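You operate a simulated robot arm through the tools that you are given. There is no shell and no other tool. Be economical: measure what you need, move in short steps, check, and stop when the job is done.

Carry out the task below with a simulated robot arm. There is one attempt and no reset: what you move stays moved.

## Task
Stack the blue dripper from the end of the wall bench beside the grey mat on top of the green dripper.
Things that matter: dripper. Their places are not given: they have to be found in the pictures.

The check looks at the end state, three seconds after you hand in, the way a careful person would. Anything else that was tipped, shoved, dropped, spilled or broken makes it a failure.

## Robot
A 6-joint arm with a two-finger parallel gripper, fixed in place. Base frame: the origin is at the foot of the arm, x ahead of it, y to its left, z up; the work surface is at about z = 0. Readings come in cm, rad, newtons and seconds.
With the tool pointing down near the work surface it reaches from about 14 to 58 cm from the base axis. Its first joint turns from -1.152 to 1.152 rad. Payload 2.1 kg.
The TCP is the grasp point between the finger pads, 3 cm short of the fingertips. In the tool frame z runs along the fingers and y along their closing line. Largest opening 9.4 cm; finger width 2.8, thickness 1; the body of the gripper, 5 by 9.6 cm, starts 5.5 cm behind the TCP.
Orientation is told as [roll, pitch, yaw] about the base's x, y, z axes, in that order, counted from this pose: with the fingers straight down and closing along the base's y, the tool's x points along the base's -x, its y along +y and its z along -z.

## Interface
- The arm moves only by the tool arm_command. Its argument "steps" is a list of rows, each a list of 2 entries, a list of its own where there are three numbers: the shift along the base's x, y, z in units of 25 mm (1.0 is 25 mm), then the turn about the base's z in units of 6 degrees (1.0 is 6 degrees). In form: [[[dx, dy, dz], twist], ...]. A call has 1 to 20 rows; each row shifts and turns the commanded pose from where the row before left it. "grip" is the closure in counts, from 0 (fully open) to 255 (shut), set as the call begins (left out, the last holds). A call with a number of a shift or a turn outside -1 to 1 is refused whole. Rows are played at 5 a second. More than 5 cm and 0.15 rad between two rows, or a gripper value outside its range, and nothing of the call is played. A pose out of reach is approached as far as the arm can. The call stops where the force on the tool passes 40 N (or 10 N more than at its start, if that is more) or the arm is blocked; 0.2 s more then pass. The fingers move at their own pace (about 7.2 cm/s each) and stop on an object; they squeeze with about 45 N. The grip force told is the motor's: it shows also when the fingers shut on nothing. Time passes only in rows, and 0.2 s behind the last, so rows that do not move let the fingers close. It gives the time, the measured TCP pose, the force on the tool (base axes), the opening and the grip force at its end, in the units of the frame above (readings bear some noise).
- Cameras (640 x 400 px; columns grow to the right, rows downward): "scene" is fixed at [4, -36.56, 47.76]; the picture's right is [0.92, -0.40, 0.00], its down [-0.25, -0.58, -0.78] and it looks along [0.31, 0.71, -0.63] (base axes); focal length 328 px, centre (320, 200). "wrist" rides on the gripper at [-3.7, 0, -5.8] in the tool frame; the picture's right is [0.00, -1.00, 0.00], its down [0.97, 0.00, -0.24] and it looks along [0.24, 0.00, 0.97] (tool axes); focal length 218 px, centre (320, 200).
- snapshot(camera): a new picture of that camera. It takes no simulated time.
- measure_at(camera, pixels): for up to 12 pixels [column, row] of the newest picture of that camera ("zoom" is the newest enlarged one), the place [x, y, z] in the base frame of the surface seen there, good to about 0.3 cm, but the place of the scene camera against the robot may be out by one fixed shift of up to 1.2 cm in any direction. It takes no simulated time.
- enlarge(camera, box): a new picture of the part [left, top, right, bottom] of that camera's present view, enlarged. It takes no simulated time.
- finish_job(): hands the job in; it is judged then, once.

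Work in short steps. Measure before you move; look again where a grasp or a placing could have gone wrong, and mend it. You have 60 turns and 20 pictures in all, those below and enlarged ones among them. Open the gripper and draw the arm clear of the work before you hand the job in, unless the task says otherwise; then end with one line.

The tools are called after "Request:" as name(argument=value, ...) on one line, values as JSON. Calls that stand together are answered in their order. arm_command: Moves the arm, as the interface text tells. Its arguments: {"type":"object","properties":{"steps":{"type":"array"},"grip":{"type":"number"}},"required":["steps"]} The other tools are called the same way: snapshot (camera) takes a picture; measure_at (camera, pixels) gives the place of the surface under pixels of a picture; enlarge (camera, box) takes an enlarged picture of a part of a camera's view; finish_job () hands the job in.

At the start:

```text
t: 0.0
tcp_pos: [30.54, -0.69, 26.17]
orientation: [0.0, 0.0, 0.001]
wrist_force: [-0.2, -0.9, -0.1]
finger_gap: 9.39
grasp_force: 0.1
```

scene: 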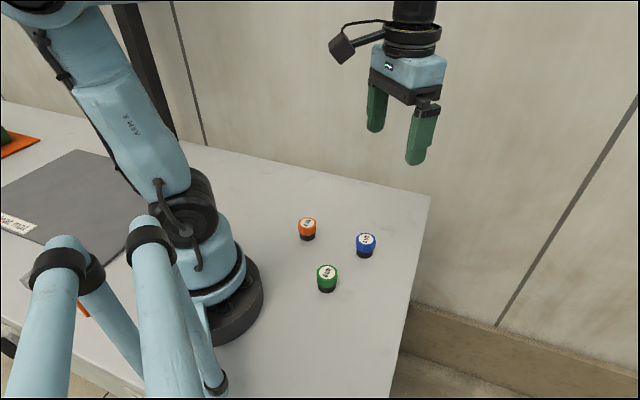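
wrist: 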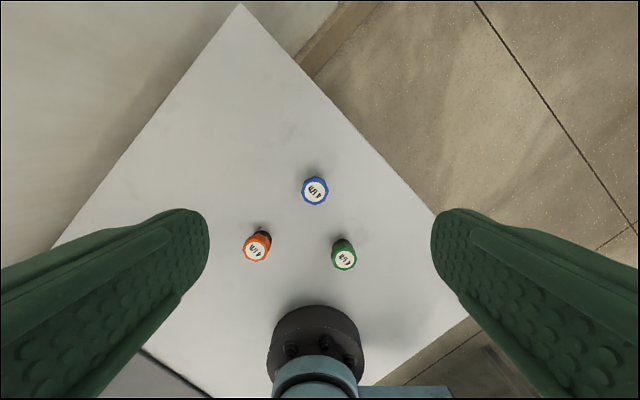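

The pictures show three small drippers: orange (307,229), blue (366,245) and green (327,278) in the scene. There is also something green on an orange mat at the left edge. I'll measure these and enlarge the views.

Request:
measure_at(camera="scene", pixels=[[366, 239], [366, 254], [326, 271], [327, 288], [307, 222], [307, 237], [4, 135], [345, 300], [400, 220]])

Request:
measure_at(camera="wrist", pixels=[[315, 191], [345, 259], [256, 249], [340, 243], [290, 205], [315, 177], [302, 190], [328, 190], [315, 204]])

Request:
enlarge(camera="scene", box=[280, 200, 400, 300])

Request:
enlarge(camera="scene", box=[0, 100, 160, 330])

```text
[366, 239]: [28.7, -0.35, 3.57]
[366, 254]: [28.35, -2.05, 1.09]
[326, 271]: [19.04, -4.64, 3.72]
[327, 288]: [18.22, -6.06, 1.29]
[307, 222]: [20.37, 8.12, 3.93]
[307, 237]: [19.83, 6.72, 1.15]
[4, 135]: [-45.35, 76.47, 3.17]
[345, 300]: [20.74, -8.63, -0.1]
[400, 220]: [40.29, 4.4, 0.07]
```

```text
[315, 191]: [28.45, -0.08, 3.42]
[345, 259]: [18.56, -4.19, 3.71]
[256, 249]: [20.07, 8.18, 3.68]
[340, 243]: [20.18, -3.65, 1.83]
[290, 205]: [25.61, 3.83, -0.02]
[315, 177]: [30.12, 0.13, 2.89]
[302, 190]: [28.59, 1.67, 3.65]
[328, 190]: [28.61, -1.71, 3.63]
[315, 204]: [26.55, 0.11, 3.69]
```

```text
4.00 times, centred on (340, 250) of scene
```

zoom: 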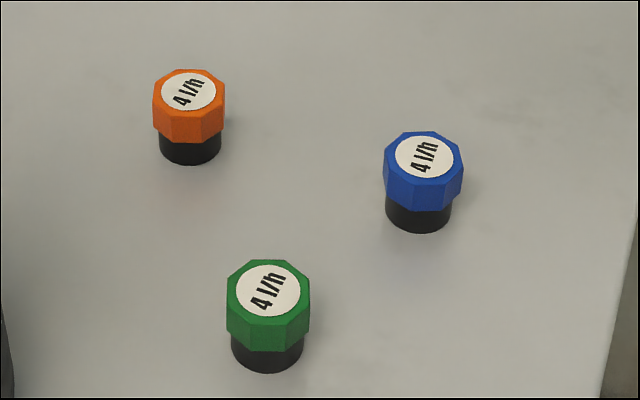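

```text
1.74 times, centred on (80, 215) of scene
```

zoom: 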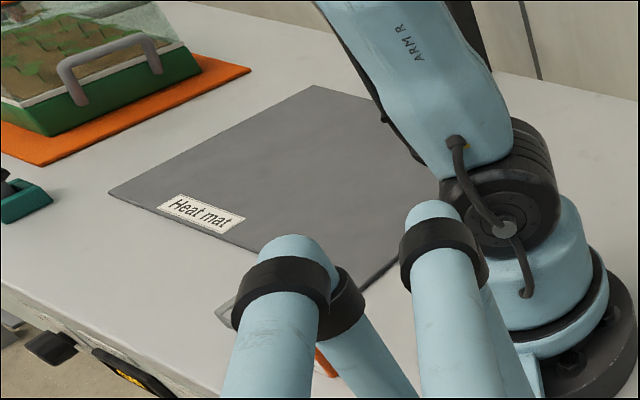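

The only blue and green drippers are the near pair. Blue's top is at about (28.5, 0.0, 3.65) and green's at (18.6, -4.2, 3.7). Both cameras agree. I'll check how the octagonal cap is turned.

Request:
enlarge(camera="wrist", box=[240, 160, 368, 280])

```text
3.33 times, centred on (304, 220) of wrist
```

zoom: 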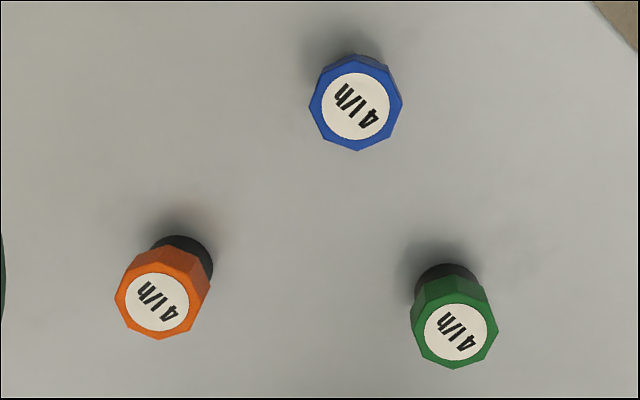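

Blue's octagon has vertices to the left, right and bottom at (309,103), (403,103) and (356,151), so a 22.5° twist puts the fingers on flats. I'll measure the cap centres in the zoom.

Request:
measure_at(camera="zoom", pixels=[[356, 104], [314, 103], [398, 103], [356, 146], [456, 331], [415, 328], [493, 328], [454, 364], [356, 70]])

Request:
arm_command(steps=[[[-0.4, 0.15, -1], 0.75], [[-0.4, 0.15, -1], 0.75], [[0, 0, -1], 0.75], [[0, 0, -1], 0.75], [[0, 0, -1], 0.75], [[0, 0, -0.8], 0]], grip=0)

Request:
snapshot(camera="wrist")

```text
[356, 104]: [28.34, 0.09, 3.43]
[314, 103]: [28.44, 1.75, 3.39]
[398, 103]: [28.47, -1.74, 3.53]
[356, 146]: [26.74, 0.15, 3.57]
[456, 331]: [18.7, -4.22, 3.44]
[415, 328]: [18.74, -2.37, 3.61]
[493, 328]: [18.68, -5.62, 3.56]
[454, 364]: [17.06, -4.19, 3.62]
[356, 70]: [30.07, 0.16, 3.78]
```

```text
t: 1.4
tcp_pos: [28.41, 0.08, 11.62]
orientation: [0.001, 0.0, 0.394]
wrist_force: [-0.6, 0.3, -0.3]
finger_gap: 9.39
grasp_force: 0.1
```

```text
14 pictures are left
```

wrist: 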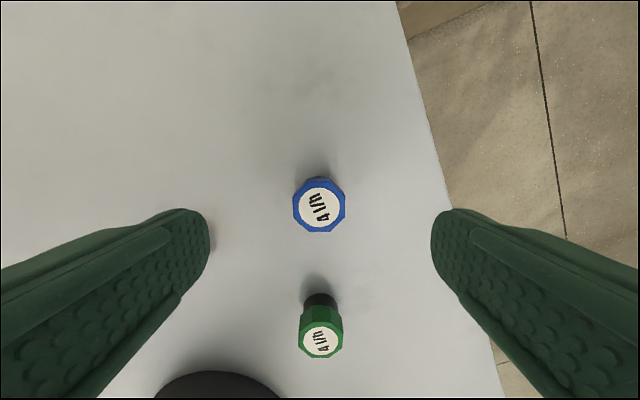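

Blue's cap is centred between the fingers at (319,204), with flats facing left and right. I'll go down to z ≈ 3.5 with the tips just above the bench.

Request:
arm_command(steps=[[[0, 0, -0.8], 0], [[0, 0, -0.8], 0], [[0, 0, -0.8], 0], [[0, 0, -0.5], 0], [[0, 0, -0.35], 0], [[0, 0, 0], 0]])

Request:
snapshot(camera="wrist")

```text
t: 2.8
tcp_pos: [28.52, -0.11, 3.42]
orientation: [0.0, 0.002, 0.393]
wrist_force: [-0.9, -0.4, -0.5]
finger_gap: 9.39
grasp_force: 0.1
```

```text
13 pictures are left
```

wrist: 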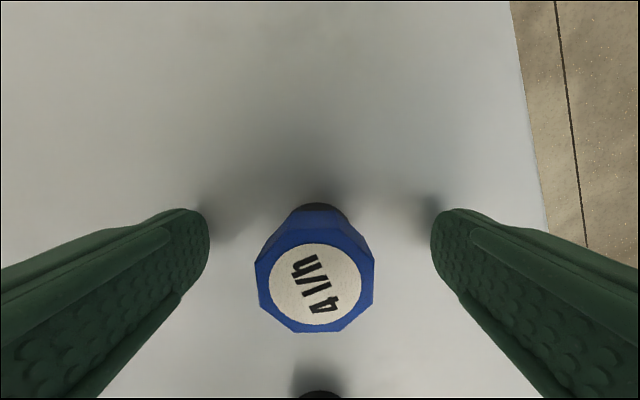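

The dripper sits centred at (315,285), near the TCP's projection (row ~275). Closing now.

Request:
arm_command(steps=[[[0, 0, 0], 0], [[0, 0, 0], 0], [[0, 0, 0], 0], [[0, 0, 0], 0], [[0, 0, 0], 0]], grip=255)

Request:
arm_command(steps=[[[0, 0, 0.4], 0], [[0, 0, 0.8], 0], [[0, 0, 1], 0], [[0, 0, 0.8], 0], [[0, 0, 0], 0]])

Request:
snapshot(camera="wrist")

```text
t: 4.0
tcp_pos: [28.51, 0.0, 3.51]
orientation: [0.001, 0.0, 0.393]
wrist_force: [0.2, 0.0, -0.5]
finger_gap: 3.47
grasp_force: 44.4
```

```text
t: 5.2
tcp_pos: [28.56, -0.11, 11.14]
orientation: [0.0, 0.001, 0.393]
wrist_force: [0.9, 0.1, -0.1]
finger_gap: 3.32
grasp_force: 45.0
```

```text
12 pictures are left
```

wrist: 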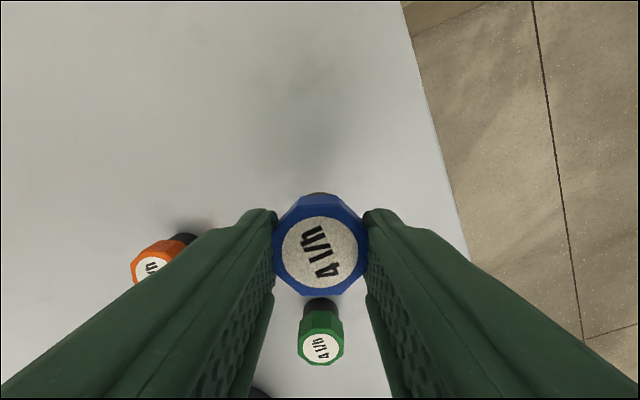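

It lifted, but the cap now looks smaller (95 px against 117), so it may have slid toward the fingertips. I'll measure it and look from the scene camera.

Request:
measure_at(camera="wrist", pixels=[[320, 250], [290, 250], [350, 250], [320, 222], [320, 280], [320, 291], [321, 349], [308, 348], [335, 348], [320, 362]])

Request:
enlarge(camera="scene", box=[280, 120, 440, 300])

```text
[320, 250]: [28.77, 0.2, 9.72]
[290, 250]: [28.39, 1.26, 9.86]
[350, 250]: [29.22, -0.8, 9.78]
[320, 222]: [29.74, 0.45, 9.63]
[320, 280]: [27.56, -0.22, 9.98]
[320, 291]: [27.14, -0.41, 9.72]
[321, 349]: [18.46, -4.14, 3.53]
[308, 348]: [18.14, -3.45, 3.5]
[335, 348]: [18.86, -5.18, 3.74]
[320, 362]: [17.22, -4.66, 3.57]
```

```text
2.22 times, centred on (360, 210) of scene
```

zoom: 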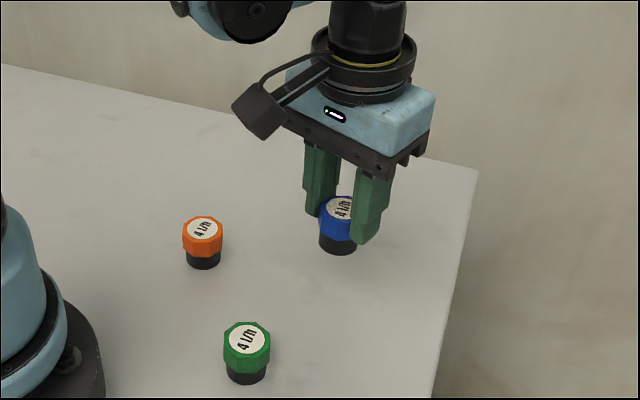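

The cap top is at z 9.75 with the TCP at 11.14, so it slid about 1.5 cm and is still held near the tips. It is upright. I'll hold still briefly to see whether it is still creeping.

Request:
arm_command(steps=[[[0, 0, 0], 0], [[0, 0, 0], 0], [[0, 0, 0], 0], [[0, 0, 0], 0]])

Request:
snapshot(camera="wrist")

```text
t: 6.2
tcp_pos: [28.54, 0.07, 10.94]
orientation: [0.0, 0.001, 0.393]
wrist_force: [0.4, -0.3, 0.3]
finger_gap: 3.31
grasp_force: 45.6
```

```text
10 pictures are left
```

wrist: 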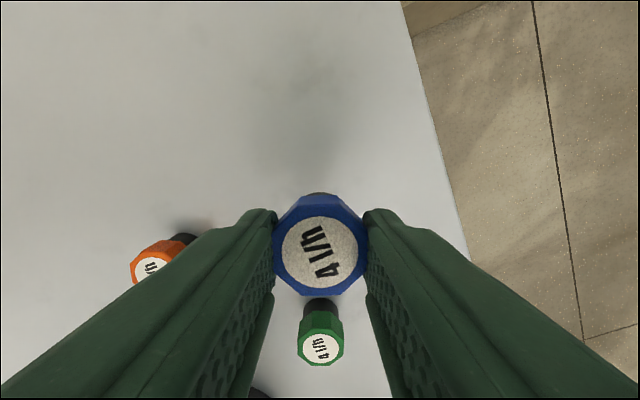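

No more slip; the grip is stable. I'll move over green: shift about (-10.05, -4.25) cm at this height, with the dripper's bottom near z 6.

Request:
arm_command(steps=[[[-0.3, -0.1, 0], 0], [[-0.6, -0.25, 0], 0], [[-0.6, -0.25, 0], 0], [[-0.6, -0.3, 0], 0], [[-0.6, -0.25, 0], 0], [[-0.6, -0.25, 0], 0], [[-0.5, -0.2, 0], 0], [[-0.22, -0.1, 0], 0], [[0, 0, 0], 0], [[0, 0, 0], 0]])

Request:
snapshot(camera="wrist")

Request:
enlarge(camera="scene", box=[265, 170, 393, 300])

```text
t: 8.4
tcp_pos: [18.58, -4.16, 10.92]
orientation: [0.0, 0.001, 0.392]
wrist_force: [-0.7, 0.6, 0.2]
finger_gap: 3.33
grasp_force: 45.3
```

```text
9 pictures are left
```

wrist: 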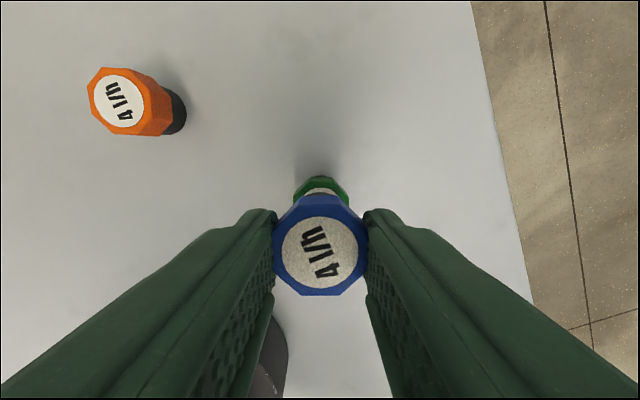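

```text
3.08 times, centred on (329, 235) of scene
```

zoom: 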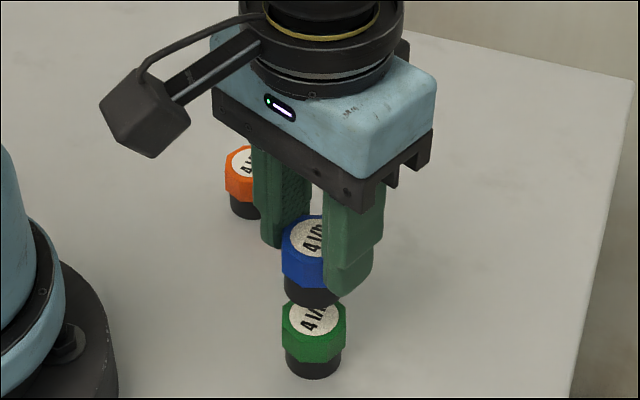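

In the wrist view green (cols 293–349) and blue (272–368) share the centre column 320. In the scene zoom green's centre is at about 314 and blue's at about 316. I'll measure a few points to confirm the fit and height.

Request:
measure_at(camera="zoom", pixels=[[314, 319], [285, 318], [343, 318], [312, 336], [305, 237], [283, 240], [308, 258], [311, 305], [288, 298], [313, 378]])

Request:
measure_at(camera="wrist", pixels=[[320, 252], [283, 252], [357, 252], [320, 219], [320, 285], [320, 294], [320, 192], [320, 180]])

```text
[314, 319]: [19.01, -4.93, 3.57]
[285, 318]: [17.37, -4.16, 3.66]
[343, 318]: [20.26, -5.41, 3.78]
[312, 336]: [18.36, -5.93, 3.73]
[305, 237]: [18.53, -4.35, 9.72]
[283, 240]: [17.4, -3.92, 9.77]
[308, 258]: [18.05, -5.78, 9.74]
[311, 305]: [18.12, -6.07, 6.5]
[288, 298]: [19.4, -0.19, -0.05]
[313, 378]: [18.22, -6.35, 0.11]
```

```text
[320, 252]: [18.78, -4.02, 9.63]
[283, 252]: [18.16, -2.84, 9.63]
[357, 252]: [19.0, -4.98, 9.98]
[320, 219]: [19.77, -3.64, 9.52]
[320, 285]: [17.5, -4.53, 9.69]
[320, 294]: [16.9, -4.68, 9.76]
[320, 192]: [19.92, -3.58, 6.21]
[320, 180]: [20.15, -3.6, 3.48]
```

The two are aligned to about 0.1 cm. Blue's bottom is near z 6.05 and green's top near 3.65, so the drop is about 2.4 cm. I'll nudge slightly and descend 2.1 cm, then check.

Request:
arm_command(steps=[[[0.04, -0.03, -0.3], 0], [[0, 0, -0.3], 0], [[0, 0, -0.24], 0], [[0, 0, 0], 0]])

Request:
enlarge(camera="scene", box=[289, 220, 369, 300])

```text
t: 9.4
tcp_pos: [18.47, -4.29, 8.84]
orientation: [-0.001, -0.001, 0.394]
wrist_force: [0.9, -0.2, -0.6]
finger_gap: 3.35
grasp_force: 45.4
```

```text
5.00 times, centred on (329, 260) of scene
```

zoom: 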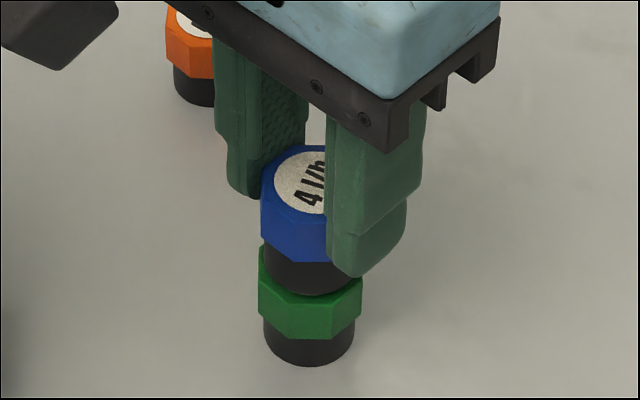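

Blue is just above green and lined up (green 258–362, blue starting at 261). I'll lower in 1 mm steps, watching the force.

Request:
arm_command(steps=[[[0, 0, -0.04], 0], [[0, 0, -0.04], 0], [[0, 0, 0], 0]])

Request:
arm_command(steps=[[[0, 0, -0.04], 0], [[0, 0, 0], 0]])

```text
t: 10.2
tcp_pos: [18.53, -4.32, 8.68]
orientation: [0.0, 0.0, 0.393]
wrist_force: [0.5, 0.4, 0.2]
finger_gap: 3.33
grasp_force: 44.9
```

```text
t: 10.8
tcp_pos: [18.53, -4.26, 8.38]
orientation: [0.001, 0.0, 0.393]
wrist_force: [0.5, -0.2, -0.4]
finger_gap: 3.35
grasp_force: 44.9
```

No contact force yet, so I'll keep going in 1 mm steps.

Request:
arm_command(steps=[[[0, 0, -0.04], 0], [[0, 0, 0], 0]])

Request:
arm_command(steps=[[[0, 0, -0.04], 0], [[0, 0, 0], 0]])

Request:
enlarge(camera="scene", box=[289, 220, 369, 300])

```text
t: 11.4
tcp_pos: [18.58, -4.28, 8.5]
orientation: [0.001, -0.001, 0.394]
wrist_force: [0.1, -0.2, 1.0]
finger_gap: 3.31
grasp_force: 45.6
```

```text
t: 12.0
tcp_pos: [18.52, -4.27, 8.31]
orientation: [-0.001, -0.002, 0.392]
wrist_force: [1.2, 1.4, 18.3]
finger_gap: 3.33
grasp_force: 45.4
```

```text
5.00 times, centred on (329, 260) of scene
```

zoom: 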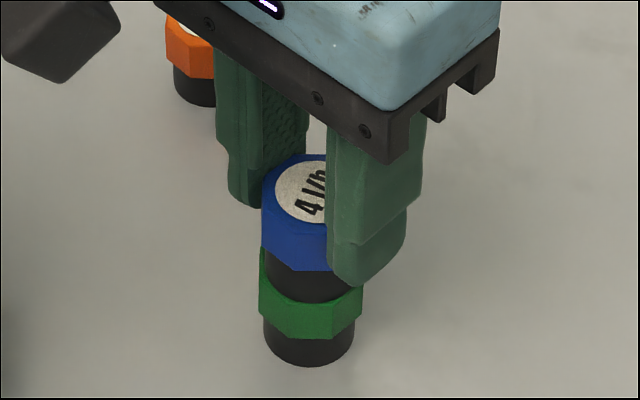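

Contact at 18 N: blue is seated on green and looks upright. I'll ease the load by 0.5 mm and open the gripper part way.

Request:
arm_command(steps=[[[0, 0, 0.02], 0], [[0, 0, 0], 0]])

Request:
arm_command(steps=[[[0, 0, 0], 0], [[0, 0, 0], 0], [[0, 0, 0], 0]], grip=90)

Request:
snapshot(camera="wrist")

```text
t: 12.6
tcp_pos: [18.56, -4.35, 8.44]
orientation: [0.001, -0.002, 0.392]
wrist_force: [0.2, 1.9, 10.2]
finger_gap: 3.32
grasp_force: 44.2
```

```text
t: 13.4
tcp_pos: [18.55, -4.31, 8.36]
orientation: [0.0, 0.0, 0.392]
wrist_force: [-0.5, 0.3, -0.5]
finger_gap: 6.09
grasp_force: 0.1
```

```text
5 pictures are left
```

wrist: 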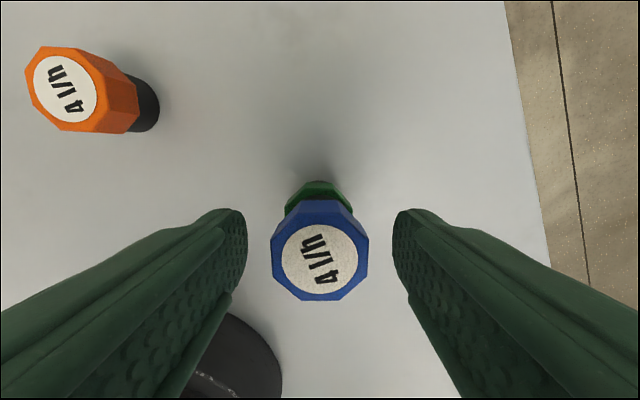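

Both fingers are clear and blue stands on green. I'll rise straight up, open fully and look.

Request:
arm_command(steps=[[[0, 0, 0.5], 0], [[0, 0, 1], 0], [[0, 0, 1], 0], [[0, 0, 1], 0], [[0, 0, 1], 0], [[0, 0, 1], 0], [[0.5, 0, 0.5], 0], [[0, 0, 0], 0]], grip=0)

Request:
enlarge(camera="scene", box=[269, 180, 389, 300])

```text
t: 15.2
tcp_pos: [19.96, -4.23, 23.38]
orientation: [-0.001, 0.0, 0.392]
wrist_force: [0.2, -0.3, -0.3]
finger_gap: 9.39
grasp_force: 0.1
```

```text
3.33 times, centred on (329, 240) of scene
```

zoom: 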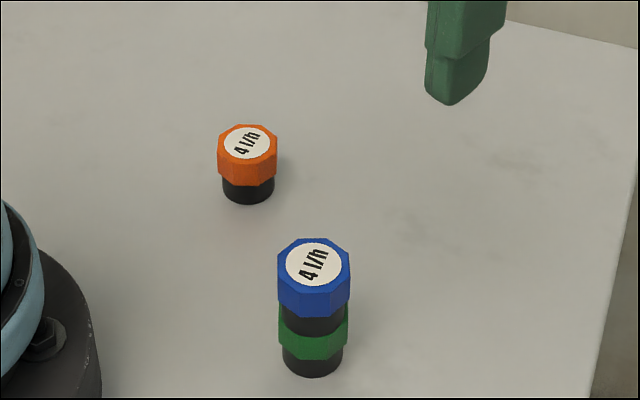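

The stack at (314,305) is upright and centred, orange is untouched, and the arm is clear. Handing in.

Request:
finish_job()

```text
The job is handed in.
```

The blue dripper is stacked upright on the green one, the orange dripper was not touched, and the gripper is open with the arm clear.
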